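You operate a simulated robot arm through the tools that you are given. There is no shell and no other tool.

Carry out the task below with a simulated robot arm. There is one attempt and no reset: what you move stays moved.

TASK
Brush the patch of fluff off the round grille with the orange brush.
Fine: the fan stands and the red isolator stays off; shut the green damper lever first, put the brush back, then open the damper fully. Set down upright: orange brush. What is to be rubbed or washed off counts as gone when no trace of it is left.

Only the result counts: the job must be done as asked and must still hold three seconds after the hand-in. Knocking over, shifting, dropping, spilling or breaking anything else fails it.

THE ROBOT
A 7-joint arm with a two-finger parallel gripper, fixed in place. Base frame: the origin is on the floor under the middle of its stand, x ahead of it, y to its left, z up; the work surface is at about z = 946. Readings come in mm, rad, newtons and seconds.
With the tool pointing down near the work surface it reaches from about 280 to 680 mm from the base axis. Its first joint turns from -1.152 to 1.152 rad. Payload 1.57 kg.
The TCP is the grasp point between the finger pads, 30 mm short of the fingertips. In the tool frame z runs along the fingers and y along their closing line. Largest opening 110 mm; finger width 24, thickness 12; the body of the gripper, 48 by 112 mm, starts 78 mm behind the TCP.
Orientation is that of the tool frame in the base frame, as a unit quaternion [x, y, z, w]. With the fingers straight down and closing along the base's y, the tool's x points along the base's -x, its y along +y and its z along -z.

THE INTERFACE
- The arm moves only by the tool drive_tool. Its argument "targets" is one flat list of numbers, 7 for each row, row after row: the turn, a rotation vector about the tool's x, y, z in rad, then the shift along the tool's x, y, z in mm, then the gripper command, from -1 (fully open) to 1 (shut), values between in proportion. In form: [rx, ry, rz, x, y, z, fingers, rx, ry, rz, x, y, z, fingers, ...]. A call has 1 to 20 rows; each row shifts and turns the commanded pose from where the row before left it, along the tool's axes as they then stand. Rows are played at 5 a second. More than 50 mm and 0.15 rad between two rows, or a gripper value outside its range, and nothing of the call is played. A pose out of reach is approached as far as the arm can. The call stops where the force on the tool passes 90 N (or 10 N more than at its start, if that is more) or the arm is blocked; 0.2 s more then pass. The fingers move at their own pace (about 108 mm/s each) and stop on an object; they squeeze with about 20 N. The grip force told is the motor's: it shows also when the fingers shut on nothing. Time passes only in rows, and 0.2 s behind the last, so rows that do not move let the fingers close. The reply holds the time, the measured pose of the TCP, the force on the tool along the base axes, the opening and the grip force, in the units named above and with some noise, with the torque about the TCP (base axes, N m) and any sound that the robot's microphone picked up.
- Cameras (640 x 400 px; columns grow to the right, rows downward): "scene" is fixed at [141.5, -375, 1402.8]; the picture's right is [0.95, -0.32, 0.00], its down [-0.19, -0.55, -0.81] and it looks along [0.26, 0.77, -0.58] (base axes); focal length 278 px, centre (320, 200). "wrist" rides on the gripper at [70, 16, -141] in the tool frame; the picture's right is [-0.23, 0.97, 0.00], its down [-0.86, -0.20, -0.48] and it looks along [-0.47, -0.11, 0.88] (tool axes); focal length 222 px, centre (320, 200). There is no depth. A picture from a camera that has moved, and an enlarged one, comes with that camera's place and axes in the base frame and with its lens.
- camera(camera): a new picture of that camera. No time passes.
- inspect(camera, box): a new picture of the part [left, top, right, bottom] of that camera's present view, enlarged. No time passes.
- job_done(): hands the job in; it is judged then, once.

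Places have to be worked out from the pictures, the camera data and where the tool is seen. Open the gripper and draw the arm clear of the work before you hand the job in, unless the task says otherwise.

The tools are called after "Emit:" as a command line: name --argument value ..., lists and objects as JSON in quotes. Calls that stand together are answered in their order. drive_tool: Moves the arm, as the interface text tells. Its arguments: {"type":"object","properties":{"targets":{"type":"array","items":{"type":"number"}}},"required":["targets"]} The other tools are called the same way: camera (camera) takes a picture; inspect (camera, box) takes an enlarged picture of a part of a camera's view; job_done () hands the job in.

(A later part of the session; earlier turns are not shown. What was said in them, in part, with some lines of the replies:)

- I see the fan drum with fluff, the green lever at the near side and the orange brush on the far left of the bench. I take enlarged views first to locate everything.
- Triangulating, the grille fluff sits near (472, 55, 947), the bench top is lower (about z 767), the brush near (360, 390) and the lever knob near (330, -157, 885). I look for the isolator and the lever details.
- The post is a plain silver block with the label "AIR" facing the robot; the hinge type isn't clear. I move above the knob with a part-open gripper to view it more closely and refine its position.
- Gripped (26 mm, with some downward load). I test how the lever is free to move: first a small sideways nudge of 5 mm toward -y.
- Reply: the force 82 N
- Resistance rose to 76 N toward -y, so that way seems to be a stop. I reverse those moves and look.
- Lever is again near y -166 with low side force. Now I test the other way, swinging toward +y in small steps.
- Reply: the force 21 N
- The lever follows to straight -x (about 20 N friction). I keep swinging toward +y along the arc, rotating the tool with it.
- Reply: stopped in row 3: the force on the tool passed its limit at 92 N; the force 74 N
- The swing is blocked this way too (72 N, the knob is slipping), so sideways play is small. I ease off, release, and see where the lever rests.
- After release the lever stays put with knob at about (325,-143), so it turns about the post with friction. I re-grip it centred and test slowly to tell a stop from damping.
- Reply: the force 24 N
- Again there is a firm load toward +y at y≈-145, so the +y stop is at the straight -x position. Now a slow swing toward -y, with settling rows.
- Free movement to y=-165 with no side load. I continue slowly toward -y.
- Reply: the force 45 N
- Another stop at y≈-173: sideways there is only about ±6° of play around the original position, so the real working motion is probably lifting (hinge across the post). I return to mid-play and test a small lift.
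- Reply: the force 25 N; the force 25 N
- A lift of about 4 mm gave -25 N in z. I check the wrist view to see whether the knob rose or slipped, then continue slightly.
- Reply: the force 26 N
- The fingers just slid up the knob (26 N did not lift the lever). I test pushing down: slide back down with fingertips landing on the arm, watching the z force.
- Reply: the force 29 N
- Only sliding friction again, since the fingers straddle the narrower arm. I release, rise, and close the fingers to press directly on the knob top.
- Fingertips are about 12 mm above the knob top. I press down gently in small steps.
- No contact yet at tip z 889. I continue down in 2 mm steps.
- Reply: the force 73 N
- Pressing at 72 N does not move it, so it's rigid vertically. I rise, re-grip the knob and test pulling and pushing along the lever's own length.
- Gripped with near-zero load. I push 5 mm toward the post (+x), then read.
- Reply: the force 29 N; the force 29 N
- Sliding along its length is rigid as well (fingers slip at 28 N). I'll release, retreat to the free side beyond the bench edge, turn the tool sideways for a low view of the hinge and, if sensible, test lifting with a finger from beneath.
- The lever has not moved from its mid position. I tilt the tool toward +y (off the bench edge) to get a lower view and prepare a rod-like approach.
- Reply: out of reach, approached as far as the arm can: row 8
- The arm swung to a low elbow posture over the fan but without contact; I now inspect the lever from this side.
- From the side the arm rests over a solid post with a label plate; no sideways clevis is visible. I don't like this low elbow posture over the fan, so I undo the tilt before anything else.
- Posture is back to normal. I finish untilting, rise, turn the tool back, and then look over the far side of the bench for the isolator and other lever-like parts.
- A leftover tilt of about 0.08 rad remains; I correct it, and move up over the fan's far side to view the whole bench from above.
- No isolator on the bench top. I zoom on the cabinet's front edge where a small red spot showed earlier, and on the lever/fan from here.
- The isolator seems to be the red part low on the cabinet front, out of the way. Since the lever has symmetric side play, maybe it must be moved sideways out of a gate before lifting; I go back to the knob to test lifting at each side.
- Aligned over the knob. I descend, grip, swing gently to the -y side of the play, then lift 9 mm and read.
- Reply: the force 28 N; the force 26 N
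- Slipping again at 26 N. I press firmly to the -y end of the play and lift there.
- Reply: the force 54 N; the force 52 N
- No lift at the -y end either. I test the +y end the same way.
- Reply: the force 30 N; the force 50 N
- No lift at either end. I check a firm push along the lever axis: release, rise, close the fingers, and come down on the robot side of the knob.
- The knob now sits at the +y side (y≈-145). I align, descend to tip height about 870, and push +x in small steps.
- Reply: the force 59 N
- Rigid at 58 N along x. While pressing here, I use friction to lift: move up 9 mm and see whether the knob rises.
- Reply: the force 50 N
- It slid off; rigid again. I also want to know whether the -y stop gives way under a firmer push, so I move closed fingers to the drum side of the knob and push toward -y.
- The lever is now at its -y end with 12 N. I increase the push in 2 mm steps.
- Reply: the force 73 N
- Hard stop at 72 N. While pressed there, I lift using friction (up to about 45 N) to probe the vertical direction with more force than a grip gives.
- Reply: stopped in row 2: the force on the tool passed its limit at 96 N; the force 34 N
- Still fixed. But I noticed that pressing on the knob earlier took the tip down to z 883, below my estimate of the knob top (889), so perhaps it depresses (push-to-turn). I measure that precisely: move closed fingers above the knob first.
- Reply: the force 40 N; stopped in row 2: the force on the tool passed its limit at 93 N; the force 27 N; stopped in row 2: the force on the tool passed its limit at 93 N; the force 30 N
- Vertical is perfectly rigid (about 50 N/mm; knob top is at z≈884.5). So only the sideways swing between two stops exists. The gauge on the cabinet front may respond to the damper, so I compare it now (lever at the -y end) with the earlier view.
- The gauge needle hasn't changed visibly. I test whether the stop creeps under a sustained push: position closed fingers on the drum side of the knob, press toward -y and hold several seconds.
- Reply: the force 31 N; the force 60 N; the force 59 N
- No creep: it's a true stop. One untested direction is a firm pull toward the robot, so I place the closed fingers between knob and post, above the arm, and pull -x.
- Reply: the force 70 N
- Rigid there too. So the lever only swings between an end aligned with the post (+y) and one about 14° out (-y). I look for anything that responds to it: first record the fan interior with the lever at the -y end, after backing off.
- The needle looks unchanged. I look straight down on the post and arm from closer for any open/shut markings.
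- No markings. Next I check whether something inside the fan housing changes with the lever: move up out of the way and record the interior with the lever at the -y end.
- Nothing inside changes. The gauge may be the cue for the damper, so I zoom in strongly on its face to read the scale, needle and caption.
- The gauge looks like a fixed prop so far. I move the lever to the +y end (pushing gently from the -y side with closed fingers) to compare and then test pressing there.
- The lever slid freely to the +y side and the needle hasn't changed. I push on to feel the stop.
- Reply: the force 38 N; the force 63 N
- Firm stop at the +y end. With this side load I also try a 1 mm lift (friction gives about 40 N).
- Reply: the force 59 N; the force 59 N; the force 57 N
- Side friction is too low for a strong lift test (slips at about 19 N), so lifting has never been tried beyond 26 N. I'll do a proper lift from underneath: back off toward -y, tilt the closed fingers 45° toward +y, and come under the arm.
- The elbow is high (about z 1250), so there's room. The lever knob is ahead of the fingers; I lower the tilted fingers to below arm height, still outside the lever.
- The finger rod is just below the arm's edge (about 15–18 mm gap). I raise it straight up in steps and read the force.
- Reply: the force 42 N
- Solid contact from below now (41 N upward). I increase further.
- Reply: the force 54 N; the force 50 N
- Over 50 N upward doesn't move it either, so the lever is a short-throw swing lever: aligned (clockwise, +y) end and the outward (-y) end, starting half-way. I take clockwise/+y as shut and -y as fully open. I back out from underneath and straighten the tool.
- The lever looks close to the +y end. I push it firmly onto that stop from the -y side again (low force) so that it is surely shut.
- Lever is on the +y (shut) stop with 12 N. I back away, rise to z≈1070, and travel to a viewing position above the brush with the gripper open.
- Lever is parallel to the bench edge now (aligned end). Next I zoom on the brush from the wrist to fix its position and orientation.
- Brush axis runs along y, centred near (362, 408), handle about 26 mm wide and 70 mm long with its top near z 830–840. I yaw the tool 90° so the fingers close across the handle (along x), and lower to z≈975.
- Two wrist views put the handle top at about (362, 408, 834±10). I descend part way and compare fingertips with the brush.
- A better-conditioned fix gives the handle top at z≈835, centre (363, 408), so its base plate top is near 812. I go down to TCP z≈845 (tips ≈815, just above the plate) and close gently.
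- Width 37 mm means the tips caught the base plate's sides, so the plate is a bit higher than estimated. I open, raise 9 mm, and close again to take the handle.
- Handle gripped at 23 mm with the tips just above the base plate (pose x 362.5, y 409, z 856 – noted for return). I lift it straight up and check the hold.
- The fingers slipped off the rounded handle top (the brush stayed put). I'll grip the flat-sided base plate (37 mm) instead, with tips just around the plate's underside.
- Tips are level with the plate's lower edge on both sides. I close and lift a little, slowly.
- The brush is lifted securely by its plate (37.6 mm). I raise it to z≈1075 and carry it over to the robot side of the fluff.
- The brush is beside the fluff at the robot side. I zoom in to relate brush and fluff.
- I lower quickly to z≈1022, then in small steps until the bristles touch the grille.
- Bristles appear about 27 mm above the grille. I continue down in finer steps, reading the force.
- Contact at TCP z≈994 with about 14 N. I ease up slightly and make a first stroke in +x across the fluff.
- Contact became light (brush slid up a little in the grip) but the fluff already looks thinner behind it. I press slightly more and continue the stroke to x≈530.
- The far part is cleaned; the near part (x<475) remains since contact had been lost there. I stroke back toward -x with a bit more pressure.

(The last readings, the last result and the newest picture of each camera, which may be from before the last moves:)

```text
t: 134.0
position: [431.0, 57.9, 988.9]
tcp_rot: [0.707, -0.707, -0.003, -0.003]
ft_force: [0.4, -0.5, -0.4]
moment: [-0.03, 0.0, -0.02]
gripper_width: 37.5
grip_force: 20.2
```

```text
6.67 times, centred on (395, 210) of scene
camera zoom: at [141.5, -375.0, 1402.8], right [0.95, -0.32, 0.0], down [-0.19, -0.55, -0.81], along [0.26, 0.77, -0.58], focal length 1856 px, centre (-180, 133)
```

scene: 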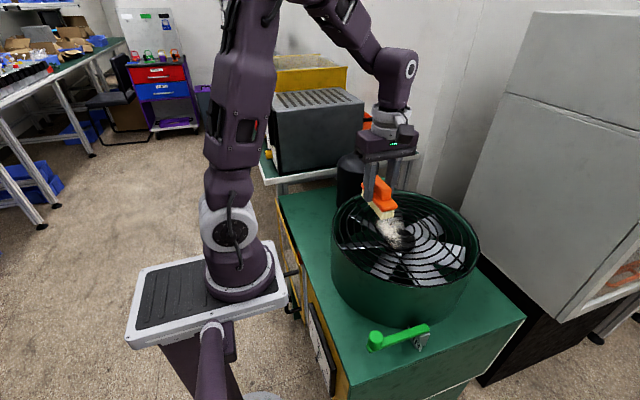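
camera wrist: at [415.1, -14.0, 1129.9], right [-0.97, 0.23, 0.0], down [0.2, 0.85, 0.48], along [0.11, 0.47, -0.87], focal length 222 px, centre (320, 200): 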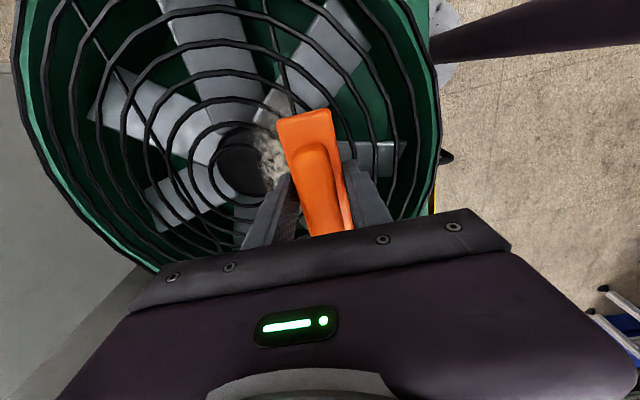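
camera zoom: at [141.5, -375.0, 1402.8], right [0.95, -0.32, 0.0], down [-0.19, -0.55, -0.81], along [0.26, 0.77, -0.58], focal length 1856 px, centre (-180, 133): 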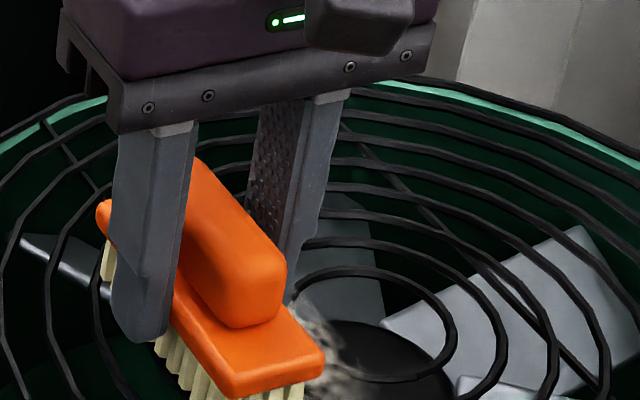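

I repeat the stroke over the remaining strip with a slight continuous downward feed so contact is kept.

Emit:
drive_tool --targets '[0, 0, 0, 0, 0, 1, 1, 0, 0, 0, 0, 0, 0.7, 1, 0, 0, 0, 0, -8, 0.3, 1, 0, 0, 0, 0, -8, 0.3, 1, 0, 0, 0, 0, -8, 0.3, 1, 0, 0, 0, 0, -8, 0.3, 1, 0, 0, 0, 0, -8, 0.3, 1]'

Emit:
inspect --camera "scene" --box '[330, 150, 480, 280]'

Emit:
inspect --camera "wrist" --box '[190, 50, 450, 240]'

```text
t: 135.6
position: [469.9, 58.2, 986.3]
tcp_rot: [0.707, -0.707, -0.003, -0.001]
ft_force: [-2.9, -0.2, 8.5]
moment: [0.0, -0.01, -0.03]
gripper_width: 37.2
grip_force: 20.1
```

```text
3.08 times, centred on (405, 215) of scene
camera zoom: at [141.3, -375.0, 1402.8], right [0.95, -0.32, 0.0], down [-0.19, -0.55, -0.81], along [0.26, 0.77, -0.58], focal length 857 px, centre (58, 154)
```

zoom: 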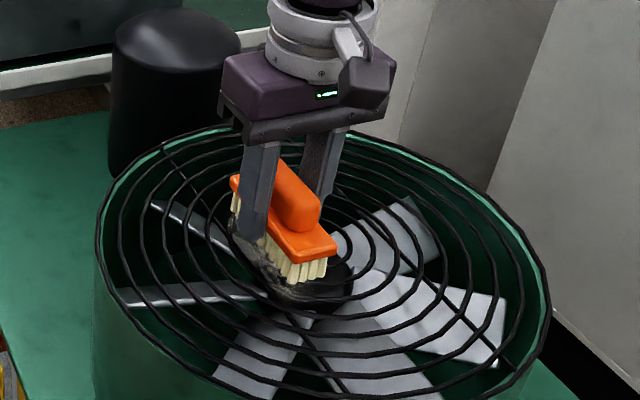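

```text
2.11 times, centred on (320, 145) of wrist
camera zoom: at [454.7, -13.2, 1127.0], right [-0.97, 0.23, 0.0], down [0.2, 0.85, 0.48], along [0.11, 0.47, -0.87], focal length 468 px, centre (320, 316)
```

zoom: 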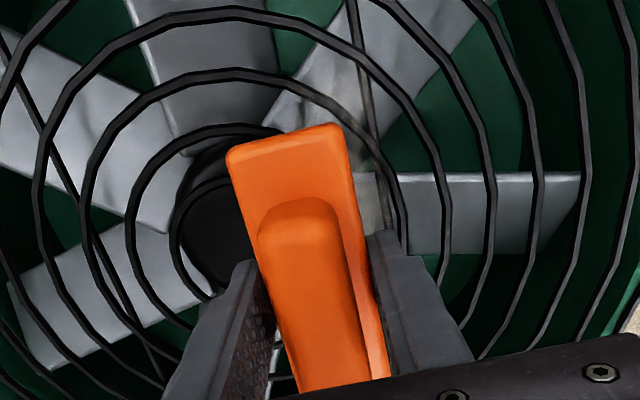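

Fading well. I make another back-and-forth pass at the current depth with minimal feed.

Emit:
drive_tool --targets '[0, 0, 0, 0, 8, 0.15, 1, 0, 0, 0, 0, 8, 0.15, 1, 0, 0, 0, 0, 8, 0.15, 1, 0, 0, 0, 0, 8, 0.15, 1, 0, 0, 0, 0, 8, 0.15, 1, 0, 0, 0, 0, 8, 0.15, 1]'

Emit:
drive_tool --targets '[0, 0, 0, 0, 0, 0.5, 1, 0, 0, 0, 0, -8, 0.15, 1, 0, 0, 0, 0, -8, 0.15, 1, 0, 0, 0, 0, -8, 0.15, 1, 0, 0, 0, 0, -8, 0.15, 1, 0, 0, 0, 0, -8, 0.15, 1, 0, 0, 0, 0, -8, 0, 1, 0, 0, 0, 0, -8, 0, 1, 0, 0, 0, 0, -8, 0, 1, 0, 0, 0, 0, -8, 0, 1, 0, 0, 0, 0, -8, 0, 1]'

Emit:
inspect --camera "scene" --box '[330, 150, 480, 280]'

Emit:
inspect --camera "wrist" --box '[190, 50, 450, 240]'

```text
t: 137.0
position: [421.3, 58.9, 985.1]
tcp_rot: [0.707, -0.707, -0.004, -0.001]
ft_force: [2.1, -0.8, 5.1]
moment: [0.17, -0.14, -0.08]
gripper_width: 37.3
grip_force: 20.1
```

```text
t: 139.4
position: [502.4, 57.9, 984.8]
tcp_rot: [0.708, -0.707, -0.004, 0.0]
ft_force: [-4.9, 1.3, 14.2]
moment: [0.07, 0.05, 0.02]
gripper_width: 37.7
grip_force: 20.5
```

```text
3.08 times, centred on (405, 215) of scene
camera zoom: at [141.2, -375.0, 1402.8], right [0.95, -0.32, 0.0], down [-0.19, -0.55, -0.81], along [0.26, 0.77, -0.58], focal length 857 px, centre (58, 154)
```

zoom: 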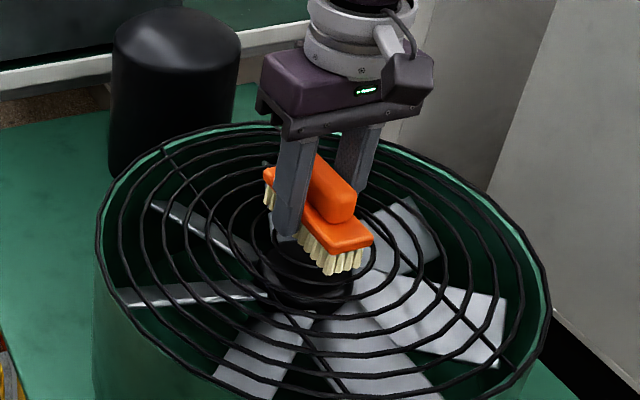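

```text
2.11 times, centred on (320, 145) of wrist
camera zoom: at [486.1, -13.4, 1123.8], right [-0.97, 0.23, 0.01], down [0.2, 0.85, 0.48], along [0.11, 0.47, -0.87], focal length 468 px, centre (320, 316)
```

zoom: 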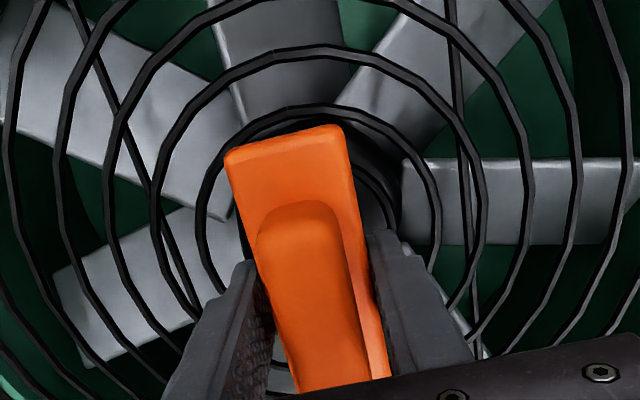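

The visible area looks clean. I also cover the edges with a lane shifted toward -y and one toward +y, at the same depth.

Emit:
drive_tool --targets '[0, 0, 0, 9, 0, 0, 1, 0, 0, 0, 9, 0, 0, 1, 0, 0, 0, 0, 9, 0.1, 1, 0, 0, 0, 0, 9, 0.1, 1, 0, 0, 0, 0, 9, 0.1, 1, 0, 0, 0, 0, 9, 0.1, 1, 0, 0, 0, 0, 9, 0.1, 1, 0, 0, 0, 0, 9, 0.1, 1, 0, 0, 0, 0, 9, 0.1, 1, 0, 0, 0, 0, 9, 0.1, 1, 0, 0, 0, 0, 9, 0.1, 1]'

Emit:
drive_tool --targets '[0, 0, 0, -10, 0, 0, 1, 0, 0, 0, -10, 0, 0, 1, 0, 0, 0, -10, 0, 0, 1, 0, 0, 0, -10, 0, 0, 1, 0, 0, 0, 0, -9, 0.1, 1, 0, 0, 0, 0, -9, 0.1, 1, 0, 0, 0, 0, -9, 0.1, 1, 0, 0, 0, 0, -9, 0.1, 1, 0, 0, 0, 0, -9, 0.1, 1, 0, 0, 0, 0, -9, 0.1, 1, 0, 0, 0, 0, -9, 0.1, 1, 0, 0, 0, 0, -9, 0, 1, 0, 0, 0, 0, -9, 0, 1, 0, 0, 0, 0, -9, 0, 1]'

Emit:
drive_tool --targets '[0, 0, 0, 0, 0, -15, 1, 0, 0, 0, 0, 0, -25, 1, 0, 0, 0, 0, -20, -25, 1, 0, 0, 0, 0, -20, -25, 1]'

Emit:
inspect --camera "scene" --box '[330, 150, 480, 280]'

Emit:
camera --camera "wrist"

```text
t: 141.8
position: [422.4, 39.9, 982.9]
tcp_rot: [-0.707, 0.707, 0.003, 0.004]
ft_force: [5.5, 0.4, 13.7]
moment: [-0.17, -0.04, 0.03]
gripper_width: 37.5
grip_force: 20.5
```

```text
t: 144.8
position: [510.9, 79.7, 982.3]
tcp_rot: [0.707, -0.707, -0.004, -0.001]
ft_force: [-1.2, 0.3, 2.3]
moment: [0.11, 0.0, 0.05]
gripper_width: 37.6
grip_force: 20.5
```

```text
t: 145.8
position: [551.3, 78.5, 1074.0]
tcp_rot: [0.708, -0.707, -0.004, -0.001]
ft_force: [0.1, 0.4, -0.3]
moment: [0.0, 0.0, -0.01]
gripper_width: 37.5
grip_force: 20.3
```

```text
3.08 times, centred on (405, 215) of scene
camera zoom: at [141.5, -375.0, 1402.8], right [0.95, -0.32, 0.0], down [-0.19, -0.55, -0.81], along [0.26, 0.77, -0.58], focal length 857 px, centre (58, 154)
```

zoom: 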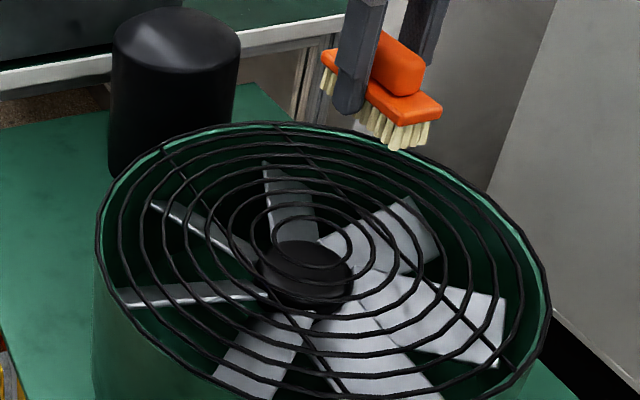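

```text
taken
camera wrist: at [536.6, 7.4, 1214.4], right [-0.97, 0.23, 0.0], down [0.2, 0.85, 0.48], along [0.11, 0.47, -0.88], focal length 222 px, centre (320, 200)
```

wrist: 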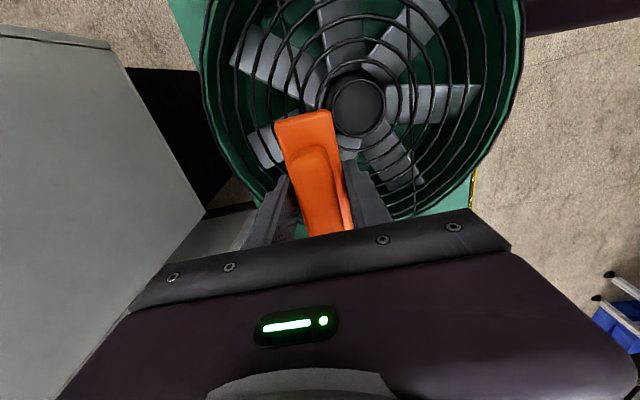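

The fluff seems gone. I inspect the grille closely in both views for any trace.

Emit:
inspect --camera "scene" --box '[360, 190, 440, 260]'

Emit:
inspect --camera "wrist" --box '[300, 30, 440, 170]'

Emit:
inspect --camera "scene" --box '[375, 200, 415, 235]'

```text
5.71 times, centred on (400, 225) of scene
camera zoom: at [141.5, -375.0, 1402.8], right [0.95, -0.32, 0.0], down [-0.19, -0.55, -0.81], along [0.26, 0.77, -0.58], focal length 1591 px, centre (-137, 57)
```

zoom: 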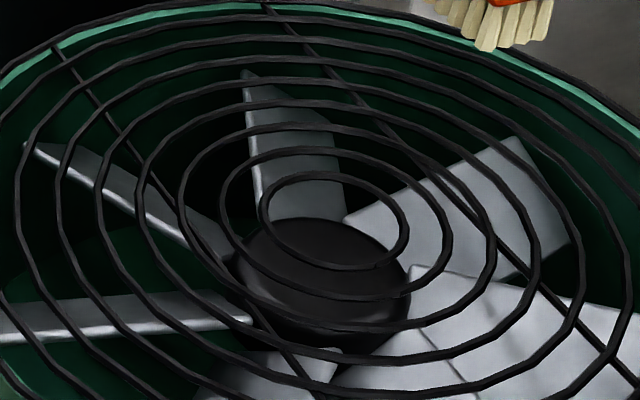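

```text
2.86 times, centred on (370, 100) of wrist
camera zoom: at [536.6, 7.4, 1214.4], right [-0.97, 0.23, 0.0], down [0.2, 0.85, 0.48], along [0.11, 0.47, -0.88], focal length 635 px, centre (177, 486)
```

zoom: 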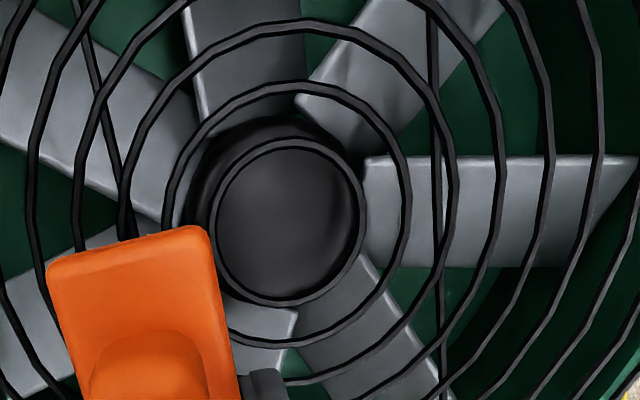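

```text
11.43 times, centred on (395, 218) of scene
camera zoom: at [141.5, -375.0, 1402.8], right [0.95, -0.32, 0.0], down [-0.19, -0.55, -0.81], along [0.26, 0.77, -0.58], focal length 3182 px, centre (-537, 0)
```

zoom: 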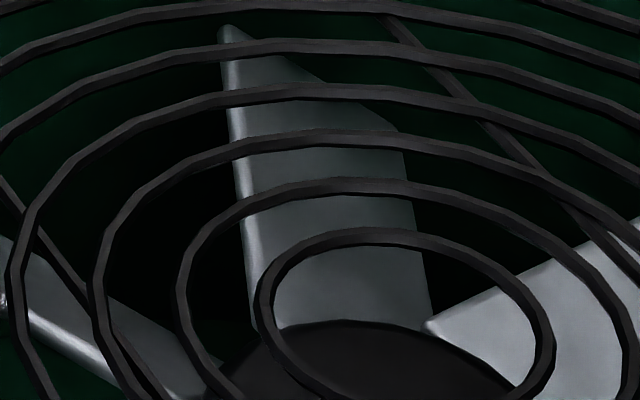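

The grille looks clean. Before returning the brush I check how it sits in the grip compared with the pick-up view.

Emit:
inspect --camera "wrist" --box '[260, 120, 380, 240]'

Emit:
inspect --camera "scene" --box '[390, 120, 460, 210]'

```text
3.33 times, centred on (320, 180) of wrist
camera zoom: at [536.6, 7.4, 1214.4], right [-0.97, 0.23, 0.0], down [0.2, 0.85, 0.48], along [0.11, 0.47, -0.88], focal length 740 px, centre (320, 267)
```

zoom: 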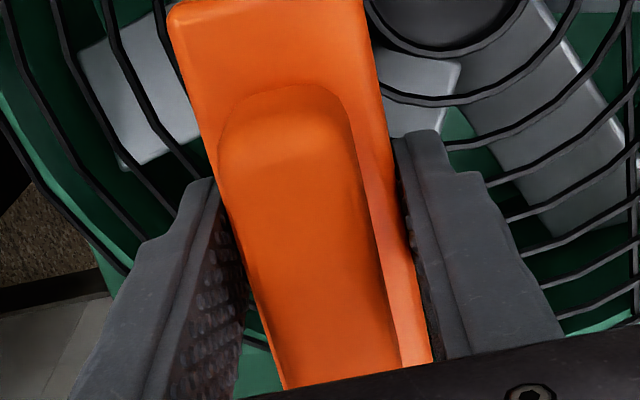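

```text
4.44 times, centred on (425, 165) of scene
camera zoom: at [141.5, -375.0, 1402.8], right [0.95, -0.32, 0.0], down [-0.19, -0.55, -0.81], along [0.26, 0.77, -0.58], focal length 1238 px, centre (-147, 356)
```

zoom: 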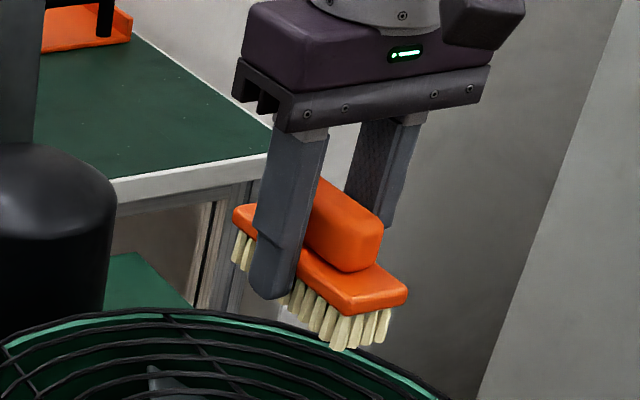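

The brush sits level, just about 12 mm higher in the fingers. I carry it back: first toward the robot, then along y to above its original spot.

Emit:
drive_tool --targets '[0, 0, 0, 0, 43.7, -5, 1, 0, 0, 0, 0, 43.7, -5, 1, 0, 0, 0, 0, 43.7, -5, 1, 0, 0, 0, -41.6, 7.2, 0, 1, 0, 0, 0, -41.6, 7.2, 0, 1, 0, 0, 0, -41.6, 7.2, 0, 1, 0, 0, 0, -41.6, 7.2, 0, 1, 0, 0, 0, -41.6, 7.2, 0, 1, 0, 0, 0, -41.6, 7.2, 0, 1, 0, 0, 0, -41.6, 7.2, 0, 1, 0, 0, 0, -41.3, 7.2, 0, 1, 0, 0, 0, 0, 0, 40, 1, 0, 0, 0, 0, 0, 40, 1, 0, 0, 0, 0, 0, 40, 1, 0, 0, 0, 0, 0, 40, 1, 0, 0, 0, 0, 0, 40, 1]'

Emit:
inspect --camera "scene" --box '[285, 140, 345, 225]'

Emit:
camera --camera "wrist"

```text
t: 149.2
position: [361.3, 411.2, 890.4]
tcp_rot: [-0.707, 0.707, 0.004, 0.002]
ft_force: [-0.3, -0.2, -2.0]
moment: [-0.01, -0.01, 0.02]
gripper_width: 37.1
grip_force: 19.9
```

```text
4.71 times, centred on (315, 182) of scene
camera zoom: at [141.5, -375.0, 1402.8], right [0.95, -0.32, 0.0], down [-0.19, -0.55, -0.81], along [0.26, 0.77, -0.58], focal length 1310 px, centre (344, 282)
```

zoom: 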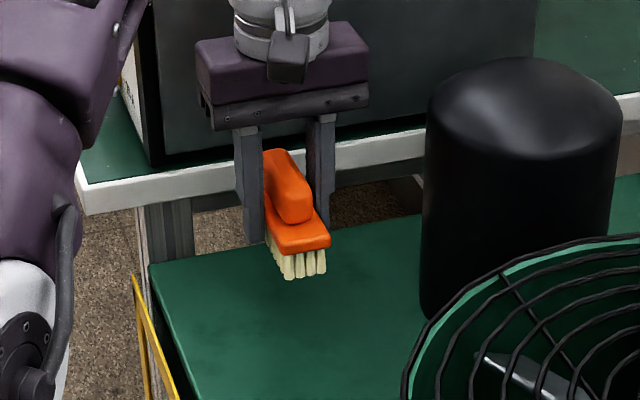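

```text
taken
camera wrist: at [346.6, 339.2, 1032.1], right [-0.97, 0.23, 0.0], down [0.2, 0.85, 0.48], along [0.11, 0.47, -0.87], focal length 222 px, centre (320, 200)
```

wrist: 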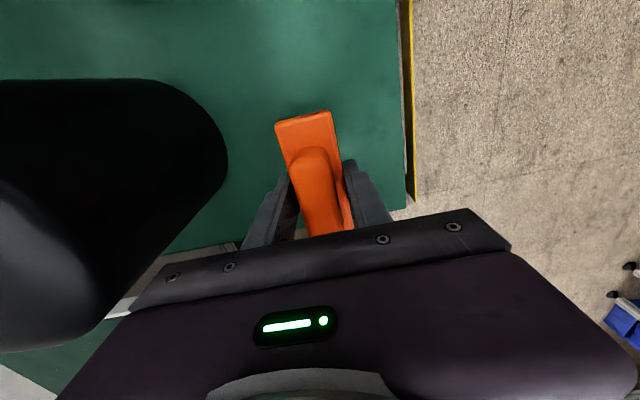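

Over the original spot. I lower to about 10 mm above the bench, then in small steps until contact.

Emit:
drive_tool --targets '[0, 0, 0, 0, -0.8, 25, 1, 0, 0, 0, 0, 0, 20, 1, 0, 0, 0, 0, 0, 7, 1, 0, 0, 0, 0, 0, 0, 1]'

Emit:
drive_tool --targets '[0, 0, 0, 0, 0, 3, 1, 0, 0, 0, 0, 0, 2, 1, 0, 0, 0, 0, 0, 0, 1]'

Emit:
drive_tool --targets '[0, 0, 0, 0, 0, 2, 1, 0, 0, 0, 0, 0, 0, 1]'

Emit:
inspect --camera "scene" --box '[285, 160, 345, 225]'

```text
t: 150.2
position: [364.4, 411.9, 840.2]
tcp_rot: [-0.707, 0.707, 0.003, 0.002]
ft_force: [1.8, 0.3, 0.0]
moment: [0.0, 0.0, -0.04]
gripper_width: 37.4
grip_force: 20.6
```

```text
t: 151.0
position: [363.3, 412.2, 834.7]
tcp_rot: [0.708, -0.707, -0.004, -0.001]
ft_force: [0.3, 0.3, -0.9]
moment: [-0.02, 0.03, 0.03]
gripper_width: 37.7
grip_force: 20.1
```

```text
t: 151.6
position: [363.1, 414.0, 832.8]
tcp_rot: [-0.707, 0.707, 0.004, 0.001]
ft_force: [-0.1, -0.6, -0.2]
moment: [-0.02, 0.0, -0.04]
gripper_width: 37.5
grip_force: 19.8
```

```text
6.15 times, centred on (315, 192) of scene
camera zoom: at [141.5, -375.0, 1402.8], right [0.95, -0.32, 0.0], down [-0.19, -0.55, -0.81], along [0.26, 0.77, -0.58], focal length 1714 px, centre (351, 246)
```

zoom: 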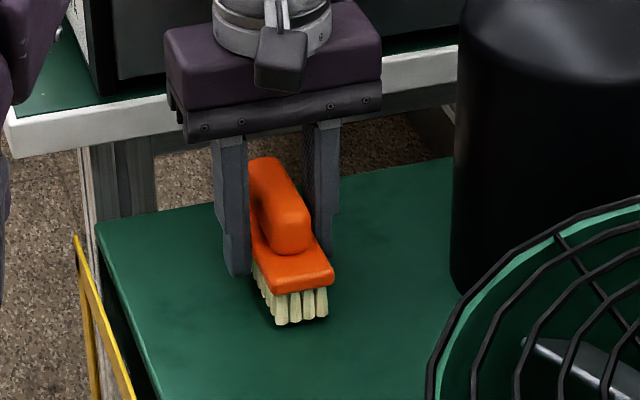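

About 6–7 mm of gap remains by the picture. I continue with fine steps until contact.

Emit:
drive_tool --targets '[0, 0, 0, 0, 0, 2, 1, 0, 0, 0, 0, 0, 1, 1, 0, 0, 0, 0, 0, 0, 1]'

Emit:
drive_tool --targets '[0, 0, 0, 0, 0, 1, 1, 0, 0, 0, 0, 0, 0, 1]'

Emit:
drive_tool --targets '[0, 0, 0, 0, 0, 1, 1, 0, 0, 0, 0, 0, 0, 1]'

Emit:
drive_tool --targets '[0, 0, 0, 0, 0, 1, 1, 0, 0, 0, 0, 0, 0, 1]'

```text
t: 152.4
position: [362.9, 412.8, 828.3]
tcp_rot: [-0.707, 0.707, 0.004, 0.001]
ft_force: [-1.0, -1.1, -1.3]
moment: [0.02, -0.05, -0.03]
gripper_width: 37.3
grip_force: 20.2
```

```text
t: 153.0
position: [363.4, 413.5, 826.9]
tcp_rot: [-0.707, 0.707, 0.004, 0.001]
ft_force: [0.4, 0.5, -0.6]
moment: [0.01, 0.02, 0.02]
gripper_width: 37.4
grip_force: 19.6
```

```text
t: 153.6
position: [362.7, 413.1, 827.1]
tcp_rot: [-0.707, 0.707, 0.004, 0.001]
ft_force: [0.3, -0.1, -0.1]
moment: [0.03, 0.04, -0.01]
gripper_width: 37.1
grip_force: 20.0
```

```text
t: 154.2
position: [363.8, 414.2, 825.9]
tcp_rot: [0.707, -0.707, -0.004, -0.002]
ft_force: [-2.9, -1.3, 9.1]
moment: [-0.1, -0.07, -0.04]
gripper_width: 37.5
grip_force: 19.6
```

Contact with about 9 N. I check the brush position against the original picture before releasing.

Emit:
inspect --camera "scene" --box '[285, 160, 345, 225]'

Emit:
inspect --camera "wrist" --box '[260, 120, 380, 240]'

```text
6.15 times, centred on (315, 192) of scene
camera zoom: at [141.4, -375.1, 1402.8], right [0.95, -0.32, 0.0], down [-0.19, -0.55, -0.81], along [0.26, 0.77, -0.58], focal length 1714 px, centre (351, 246)
```

zoom: 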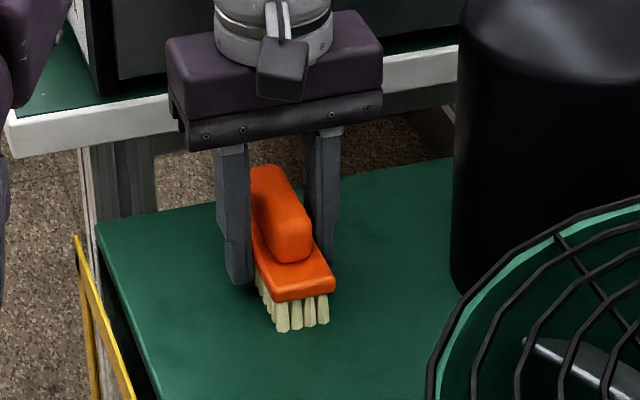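

```text
3.33 times, centred on (320, 180) of wrist
camera zoom: at [347.7, 342.2, 966.9], right [-0.97, 0.23, 0.0], down [0.2, 0.85, 0.48], along [0.11, 0.47, -0.87], focal length 740 px, centre (320, 267)
```

zoom: 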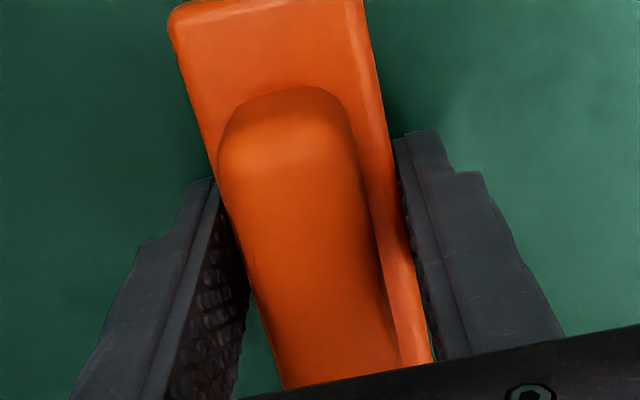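

It's within about 3 mm of its original place, upright on the bench. I release and rise straight up.

Emit:
drive_tool --targets '[0, 0, 0, 0, 0, -0.5, 1, 0, 0, 0, 0, 0, 0, 0.6, 0, 0, 0, 0, 0, 0, 0.2, 0, 0, 0, 0, 0, 0, -0.2, 0, 0, 0, 0, 0, 0, -0.2]'

Emit:
drive_tool --targets '[0, 0, 0, 0, 0, -20, -0.2, 0, 0, 0, 0, 0, -30, -0.2, 0, 0, 0, 0, 0, -45, -0.2, 0, 0, 0, 0, 0, -45, -0.2, 0, 0, 0, 0, 0, -45, -0.2]'

Emit:
inspect --camera "scene" --box '[285, 160, 345, 225]'

Emit:
camera --camera "wrist"

```text
t: 155.4
position: [363.1, 414.4, 826.2]
tcp_rot: [-0.707, 0.707, 0.004, 0.001]
ft_force: [1.0, 0.4, 1.1]
moment: [0.0, -0.02, 0.0]
gripper_width: 65.8
grip_force: 0.1
```

```text
t: 156.6
position: [363.1, 413.9, 1013.0]
tcp_rot: [0.707, -0.707, -0.004, -0.002]
ft_force: [0.3, 0.3, 0.6]
moment: [0.01, 0.02, -0.01]
gripper_width: 66.0
grip_force: 0.1
```

```text
6.15 times, centred on (315, 192) of scene
camera zoom: at [141.5, -375.0, 1402.8], right [0.95, -0.32, 0.0], down [-0.19, -0.55, -0.81], along [0.26, 0.77, -0.58], focal length 1714 px, centre (351, 246)
```

zoom: 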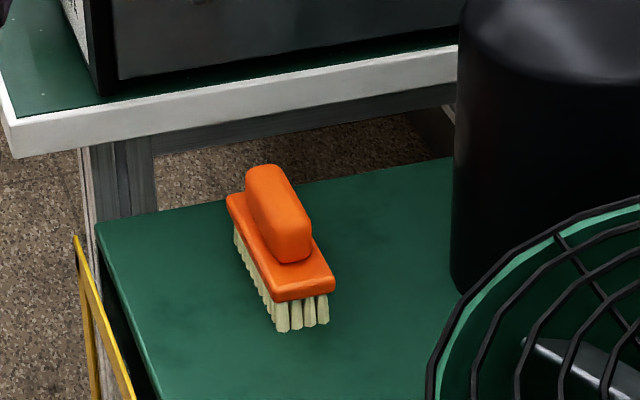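

```text
taken
camera wrist: at [347.6, 341.2, 1153.2], right [-0.97, 0.23, 0.0], down [0.2, 0.85, 0.48], along [0.11, 0.47, -0.87], focal length 222 px, centre (320, 200)
```

wrist: 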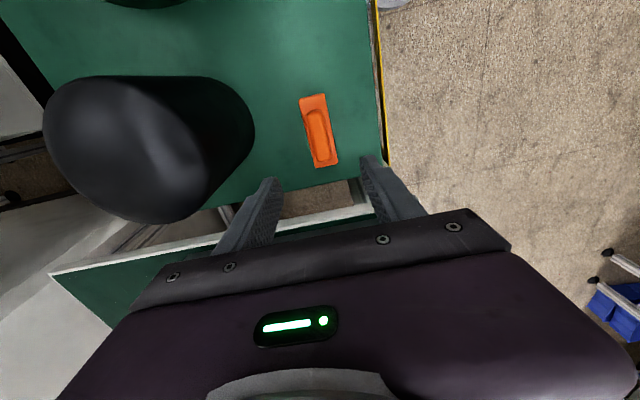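

Brush stands upright back in place. Now a full check of the grille with the arm out of the way.

Emit:
inspect --camera "scene" --box '[330, 180, 480, 300]'

Emit:
inspect --camera "scene" --box '[370, 195, 430, 245]'

Emit:
inspect --camera "scene" --box '[370, 310, 450, 370]'

```text
3.33 times, centred on (405, 240) of scene
camera zoom: at [141.5, -375.0, 1402.8], right [0.95, -0.32, 0.0], down [-0.19, -0.55, -0.81], along [0.26, 0.77, -0.58], focal length 928 px, centre (37, 67)
```

zoom: 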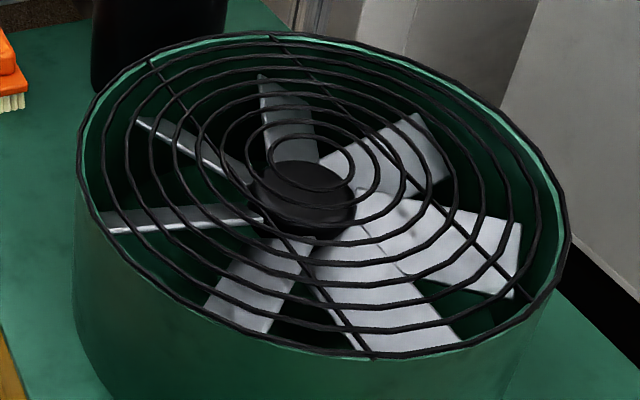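

```text
8.00 times, centred on (400, 220) of scene
camera zoom: at [141.5, -375.0, 1402.8], right [0.95, -0.32, 0.0], down [-0.19, -0.55, -0.81], along [0.26, 0.77, -0.58], focal length 2228 px, centre (-320, 40)
```

zoom: 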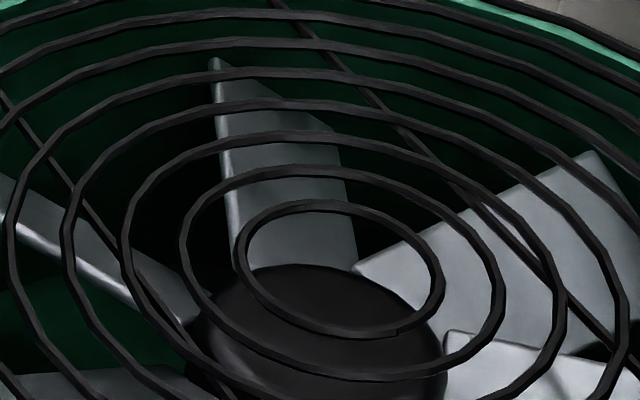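

```text
6.67 times, centred on (410, 340) of scene
camera zoom: at [141.5, -375.0, 1402.8], right [0.95, -0.32, 0.0], down [-0.19, -0.55, -0.81], along [0.26, 0.77, -0.58], focal length 1856 px, centre (-280, -733)
```

zoom: 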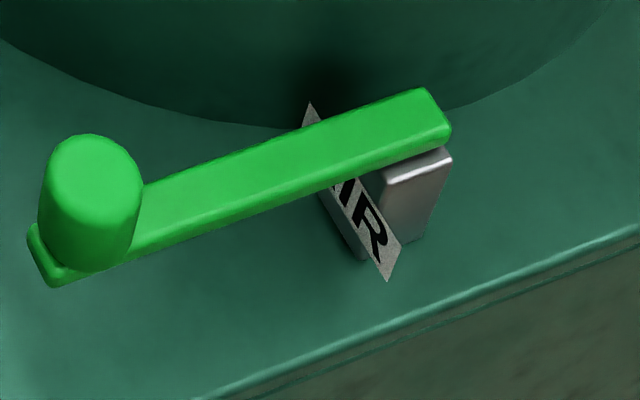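

Grille is clean and the lever is still at the aligned end. Before opening it I re-read the label closely for any direction hint.

Emit:
inspect --camera "scene" --box '[404, 322, 426, 356]'

Emit:
inspect --camera "scene" --box '[400, 300, 470, 350]'

```text
11.76 times, centred on (415, 339) of scene
camera zoom: at [141.5, -375.0, 1402.8], right [0.95, -0.32, 0.0], down [-0.19, -0.55, -0.81], along [0.26, 0.77, -0.58], focal length 3276 px, centre (-798, -1435)
```

zoom: 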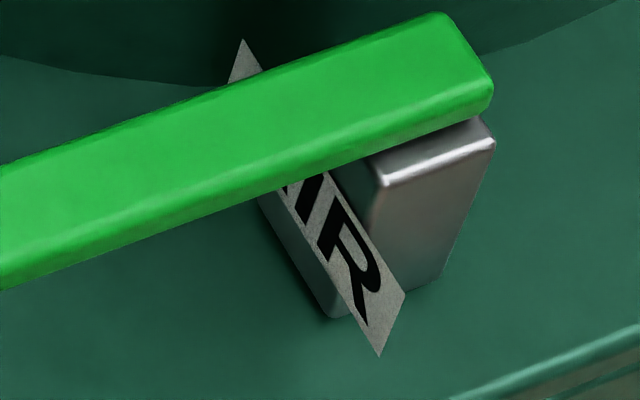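

```text
8.00 times, centred on (435, 325) of scene
camera zoom: at [141.5, -375.0, 1402.8], right [0.95, -0.32, 0.0], down [-0.19, -0.55, -0.81], along [0.26, 0.77, -0.58], focal length 2228 px, centre (-600, -800)
```

zoom: 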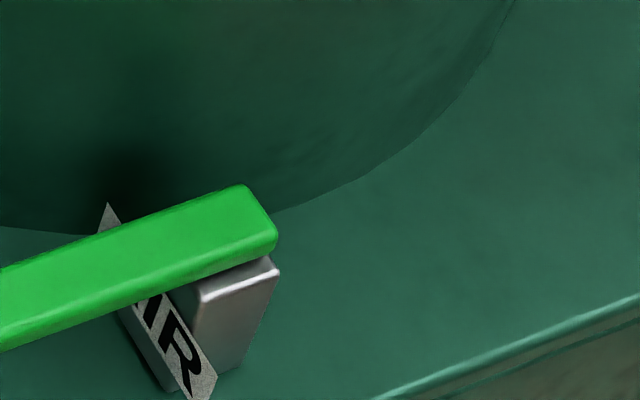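

The label says only AIR. At the aligned (+y) end the lever is exactly in line with its post – the zero of its travel, which I take as shut. Now I go to the drum side of the knob to swing it fully the other way.

Emit:
drive_tool --targets '[0, 0, 0.1428, 0, 0, -6, 0.5, 0, 0, 0.1428, 0, 0, -6, 1, 0, 0, 0.1428, 0, 0, -6, 1, 0, 0, 0.1428, 0, 0, -6, 1, 0, 0, 0.1428, 0, 0, -6, 1, 0, 0, 0.1428, 0, 0, -6, 1, 0, 0, 0.1428, 0, 0, -6, 1, 0, 0, 0.1428, 0, 0, -6, 1, 0, 0, 0.1428, 0, 0, -6, 1, 0, 0, 0.1428, 0, 0, -6, 1, 0, 0, 0.1428, 0, 0, -6, 1]'

Emit:
drive_tool --targets '[0, 0, 0, 2.7, -47.6, 0, 1, 0, 0, 0, 2.7, -47.6, 0, 1, 0, 0, 0, 2.7, -47.6, 0, 1, 0, 0, 0, 2.7, -47.6, 0, 1, 0, 0, 0, 2.7, -47.6, 0, 1, 0, 0, 0, 2.7, -47.6, 0, 1, 0, 0, 0, 2.7, -47.6, 0, 1, 0, 0, 0, 2.7, -47.6, 0, 1, 0, 0, 0, 2.7, -47.6, 0, 1, 0, 0, 0, 2.7, -47.6, 0, 1, 0, 0, 0, 2.7, -47.6, 0, 1]'

Emit:
camera --camera "wrist"

Emit:
camera --camera "scene"

```text
t: 159.0
position: [364.1, 410.5, 1077.3]
tcp_rot: [0.0, 1.0, 0.003, -0.001]
ft_force: [-0.8, 0.3, 0.1]
moment: [0.02, -0.01, 0.03]
gripper_width: 0.2
grip_force: 20.4
```

```text
t: 161.4
position: [333.9, -115.1, 1071.6]
tcp_rot: [0.0, 1.0, 0.004, -0.001]
ft_force: [1.0, -0.3, -0.9]
moment: [0.04, -0.01, 0.01]
gripper_width: 0.1
grip_force: 20.3
```

```text
taken
camera wrist: at [264.6, -99.9, 1213.3], right [0.23, 0.97, 0.01], down [0.86, -0.2, 0.48], along [0.46, -0.1, -0.88], focal length 222 px, centre (320, 200)
```

wrist: 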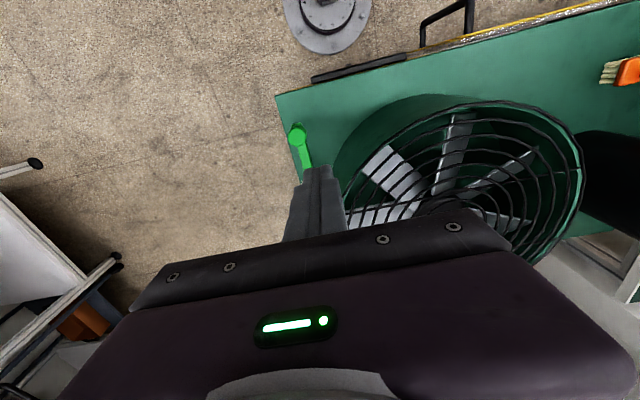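

```text
taken
```

scene: 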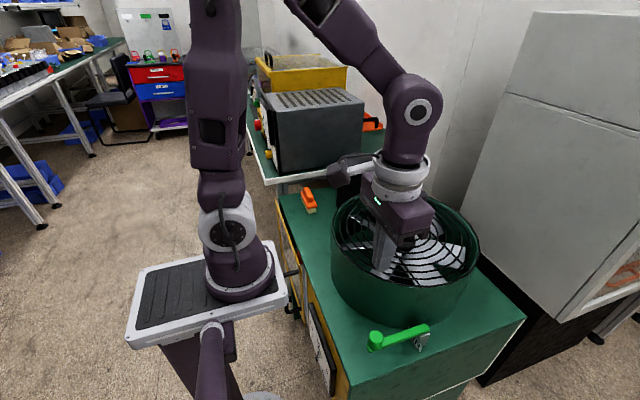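

Positioned above the gap between knob and drum. I descend and push the lever toward -y.

Emit:
drive_tool --targets '[0, 0, 0, 3, 5, 36, 1, 0, 0, 0, 0, 0, 36, 1, 0, 0, 0, 0, 0, 36, 1, 0, 0, 0, 0, 0, 36, 1, 0, 0, 0, 0, 0, 36, 1, 0, 0, 0, 0, -5, 0, 1, 0, 0, 0, 0, -5, 0, 1, 0, 0, 0, 0, -5, 0, 1, 0, 0, 0, 0, -5, 0, 1, 0, 0, 0, 0, -5, 0, 1, 0, 0, 0, 0, -5, 0, 1, 0, 0, 0, 0, -5, 0, 1]'

Emit:
inspect --camera "wrist" --box '[220, 80, 420, 240]'

```text
t: 164.0
position: [330.2, -140.9, 892.4]
tcp_rot: [-0.001, 1.0, 0.004, -0.002]
ft_force: [0.5, 0.1, 0.3]
moment: [0.01, 0.02, -0.02]
gripper_width: 0.0
grip_force: 20.5
```

```text
2.50 times, centred on (320, 160) of wrist
camera zoom: at [261.5, -125.7, 1034.1], right [0.23, 0.97, 0.01], down [0.86, -0.2, 0.47], along [0.46, -0.1, -0.88], focal length 555 px, centre (320, 300)
```

zoom: 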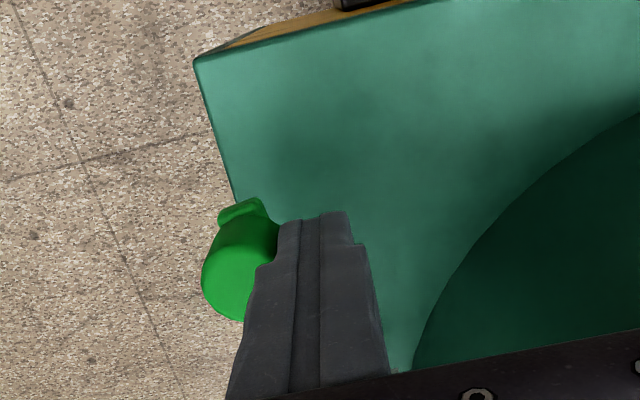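

Emit:
drive_tool --targets '[0, 0, 0, 0, -3, 0, 1, 0, 0, 0, 0, -3, 0, 1, 0, 0, 0, 0, -2, 0, 1, 0, 0, 0, 0, 0, 0, 1]'

Emit:
drive_tool --targets '[0, 0, 0, 0, -2, 0, 1, 0, 0, 0, 0, -2, 0, 1, 0, 0, 0, 0, 0, 0, 1]'

Emit:
inspect --camera "scene" --box '[340, 260, 460, 380]'

```text
t: 165.0
position: [331.2, -147.3, 893.8]
tcp_rot: [-0.001, 1.0, 0.005, -0.002]
ft_force: [2.4, 15.7, -0.3]
moment: [0.44, -0.04, 0.08]
gripper_width: 0.0
grip_force: 20.1
```

```text
t: 165.8
position: [330.2, -150.2, 894.3]
tcp_rot: [-0.003, 1.0, 0.005, -0.003]
ft_force: [7.6, 55.2, 13.3]
moment: [1.28, -0.15, 0.23]
gripper_width: 0.2
grip_force: 19.6
```

```text
3.33 times, centred on (400, 320) of scene
camera zoom: at [141.6, -373.6, 1403.2], right [0.95, -0.32, 0.0], down [-0.19, -0.55, -0.81], along [0.26, 0.77, -0.58], focal length 928 px, centre (53, -200)
```

zoom: 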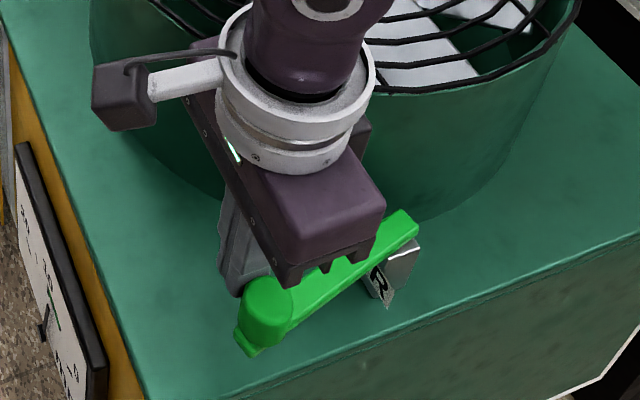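

Same -y stop as before (55 N). I back off very slowly so the lever doesn't rebound, then check that it stays at this fully open end.

Emit:
drive_tool --targets '[0, 0, 0, 0, 0.5, 0, 1, 0, 0, 0, 0, 0.5, 0, 1, 0, 0, 0, 0, 0.5, 0, 1, 0, 0, 0, 0, 0.5, 0, 1, 0, 0, 0, 0, 0.5, 0, 1, 0, 0, 0, 0, 0.5, 0, 1, 0, 0, 0, 0, 0.5, 0, 1, 0, 0, 0, 0, 0.5, 0, 1, 0, 0, 0, 0, 0.5, 0, 1, 0, 0, 0, 0, 0.5, 0, 1]'

Emit:
drive_tool --targets '[0, 0, 0, 0, 0.5, 0, 1, 0, 0, 0, 0, 1, 0, 1, 0, 0, 0, 0, 2, 0, 1, 0, 0, 0, 0, 5, 0, 1, 0, 0, 0, 0, 10, 0, 1, 0, 0, 0, 0, 10, -5, 1, 0, 0, 0, 0, 5, -30, 1, 0, 0, 0, 0, 0, -45, 1, 0, 0, 0, 0, 0, -45, 1, 0, 0, 0, 0, 0, -45, 1]'

Emit:
inspect --camera "scene" --box '[370, 310, 450, 370]'

Emit:
inspect --camera "wrist" --box '[220, 80, 420, 240]'

```text
t: 168.0
position: [329.9, -147.7, 893.5]
tcp_rot: [0.002, 1.0, 0.004, -0.002]
ft_force: [-6.7, 20.5, -1.5]
moment: [0.57, 0.23, 0.0]
gripper_width: 0.0
grip_force: 20.5
```

```text
t: 170.2
position: [328.9, -114.7, 1063.0]
tcp_rot: [0.0, 1.0, 0.004, -0.001]
ft_force: [0.3, -0.3, 0.2]
moment: [0.01, -0.01, 0.06]
gripper_width: 0.0
grip_force: 19.9
```

```text
6.67 times, centred on (410, 340) of scene
camera zoom: at [141.5, -375.0, 1402.8], right [0.95, -0.32, 0.0], down [-0.19, -0.55, -0.81], along [0.26, 0.77, -0.58], focal length 1856 px, centre (-280, -733)
```

zoom: 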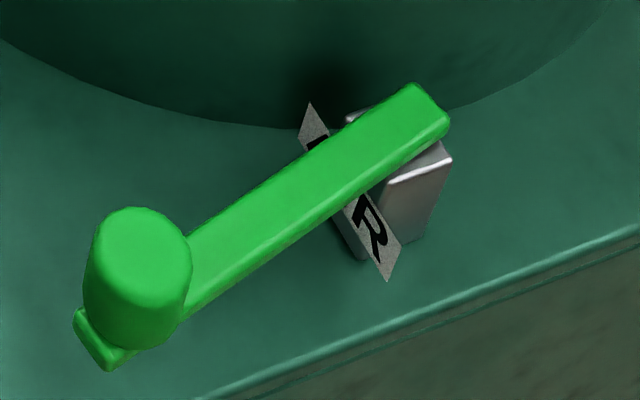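

```text
2.50 times, centred on (320, 160) of wrist
camera zoom: at [259.8, -101.0, 1204.7], right [0.23, 0.97, 0.01], down [0.86, -0.2, 0.47], along [0.46, -0.1, -0.88], focal length 555 px, centre (320, 300)
```

zoom: 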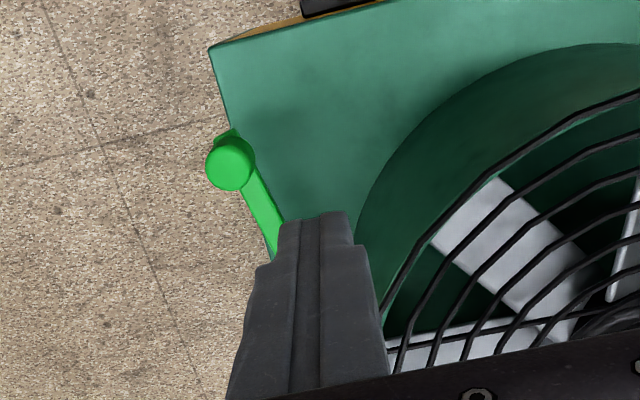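

The lever rests at the -y end (picture shows it exactly as far from the start angle as the aligned end was on the other side). I raise the arm clear and open the gripper, then make a last check of everything.

Emit:
drive_tool --targets '[0, 0, 0, 0, 10, -45, -0.5, 0, 0, 0, 0, 10, -45, -1, 0, 0, 0, 0, 10, -45, -1, 0, 0, 0, 0, 10, -45, -1, 0, 0, 0, 0, 0, 0, -1, 0, 0, 0, 0, 0, 0, -1]'

Emit:
camera --camera "scene"

Emit:
inspect --camera "scene" --box '[330, 180, 480, 300]'

Emit:
inspect --camera "scene" --box '[370, 310, 450, 370]'

Emit:
camera --camera "wrist"

```text
t: 171.6
position: [333.5, -77.2, 1245.5]
tcp_rot: [0.0, 1.0, 0.003, -0.002]
ft_force: [-0.1, 0.2, 0.3]
moment: [0.0, 0.01, 0.02]
gripper_width: 109.7
grip_force: 0.0
```

```text
taken
```

scene: 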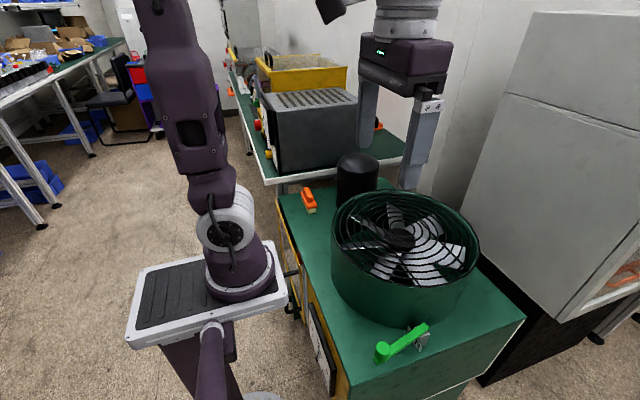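

```text
3.33 times, centred on (405, 240) of scene
camera zoom: at [141.5, -375.0, 1402.8], right [0.95, -0.32, 0.0], down [-0.19, -0.55, -0.81], along [0.26, 0.77, -0.58], focal length 928 px, centre (37, 67)
```

zoom: 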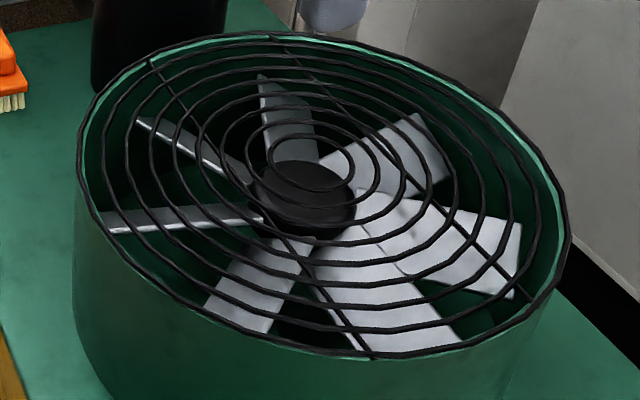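

```text
6.67 times, centred on (410, 340) of scene
camera zoom: at [141.5, -375.0, 1402.8], right [0.95, -0.32, 0.0], down [-0.19, -0.55, -0.81], along [0.26, 0.77, -0.58], focal length 1856 px, centre (-280, -733)
```

zoom: 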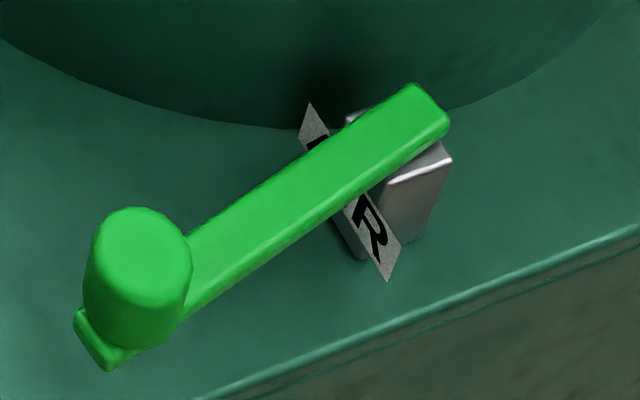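

```text
taken
camera wrist: at [263.9, -64.1, 1386.9], right [0.23, 0.97, 0.01], down [0.86, -0.2, 0.47], along [0.46, -0.1, -0.88], focal length 222 px, centre (320, 200)
```

wrist: 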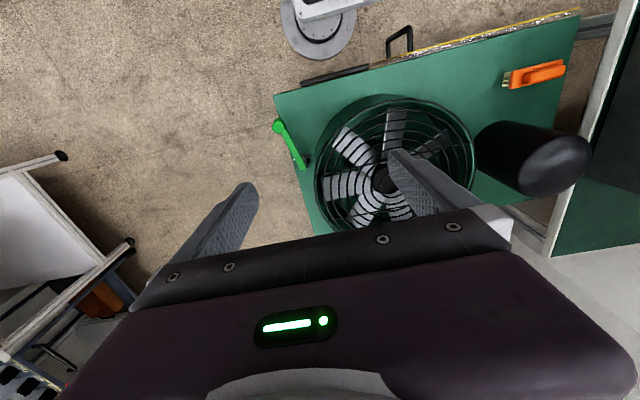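

Everything looks in order: grille clean, brush upright in place, lever at its outward end. One last close look at the grille from above before handing in.

Emit:
inspect --camera "wrist" --box '[310, 95, 480, 225]'

Emit:
inspect --camera "wrist" --box '[480, 40, 590, 110]'

```text
3.08 times, centred on (395, 160) of wrist
camera zoom: at [263.9, -64.1, 1386.9], right [0.23, 0.97, 0.01], down [0.86, -0.2, 0.47], along [0.46, -0.1, -0.88], focal length 684 px, centre (89, 323)
```

zoom: 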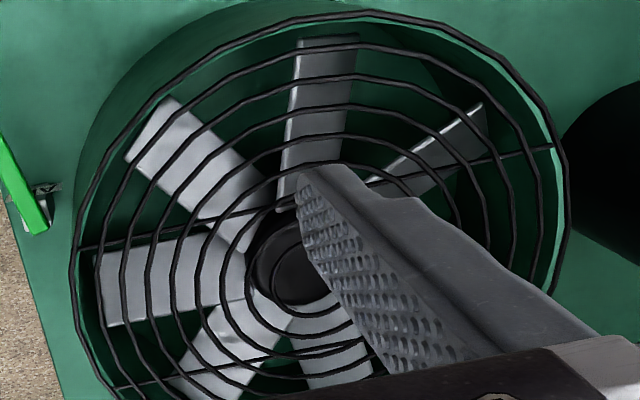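

```text
5.71 times, centred on (535, 75) of wrist
camera zoom: at [263.9, -64.1, 1386.9], right [0.23, 0.97, 0.01], down [0.86, -0.2, 0.47], along [0.46, -0.1, -0.88], focal length 1269 px, centre (-909, 914)
```

zoom: 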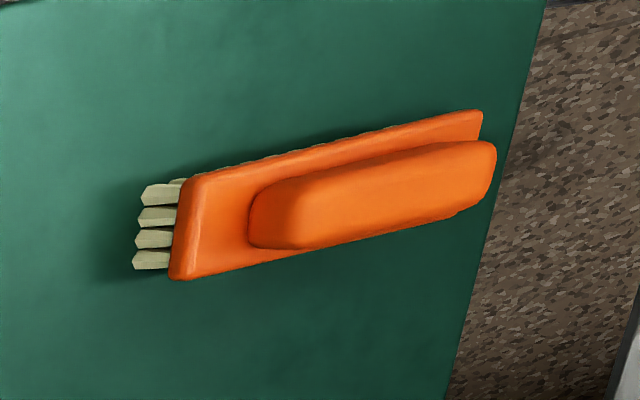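

The grille shows no trace of fluff. The brush stands upright in its place and the lever is at its open end. The gripper is open and clear of the work, so I hand in.

Emit:
job_done

```text
The job is handed in.
```

I brushed the grille clean, put the brush back and handed the job in, but I had to guess which way the damper lever opens.

- **Grille:** no trace of fluff shows in either camera view. The blades look as they did at the start.
- **Brush:** it stands upright within about 3 mm of where it was. My first grip slipped off the handle, so I carried it by the base plate instead.
- **Damper lever:** it only swings about 14° between two firm stops, and it started halfway. The label just says "AIR", and nothing I could see or hear showed which end is shut. I took the end in line with the post, clockwise and nearer the drum, as shut, and kept it there while brushing. I left the lever at the opposite stop as fully open. If that is the wrong way round, both damper steps are reversed.
- **Testing the lever:** to learn how it moves, I pushed, pulled and lifted it before settling on this. Some pushes reached 90 N or slightly more. The lever and post look unchanged.
- **Red isolator:** I never identified it for certain. I touched nothing red, and the only candidate I saw was a red part low on the cabinet front.
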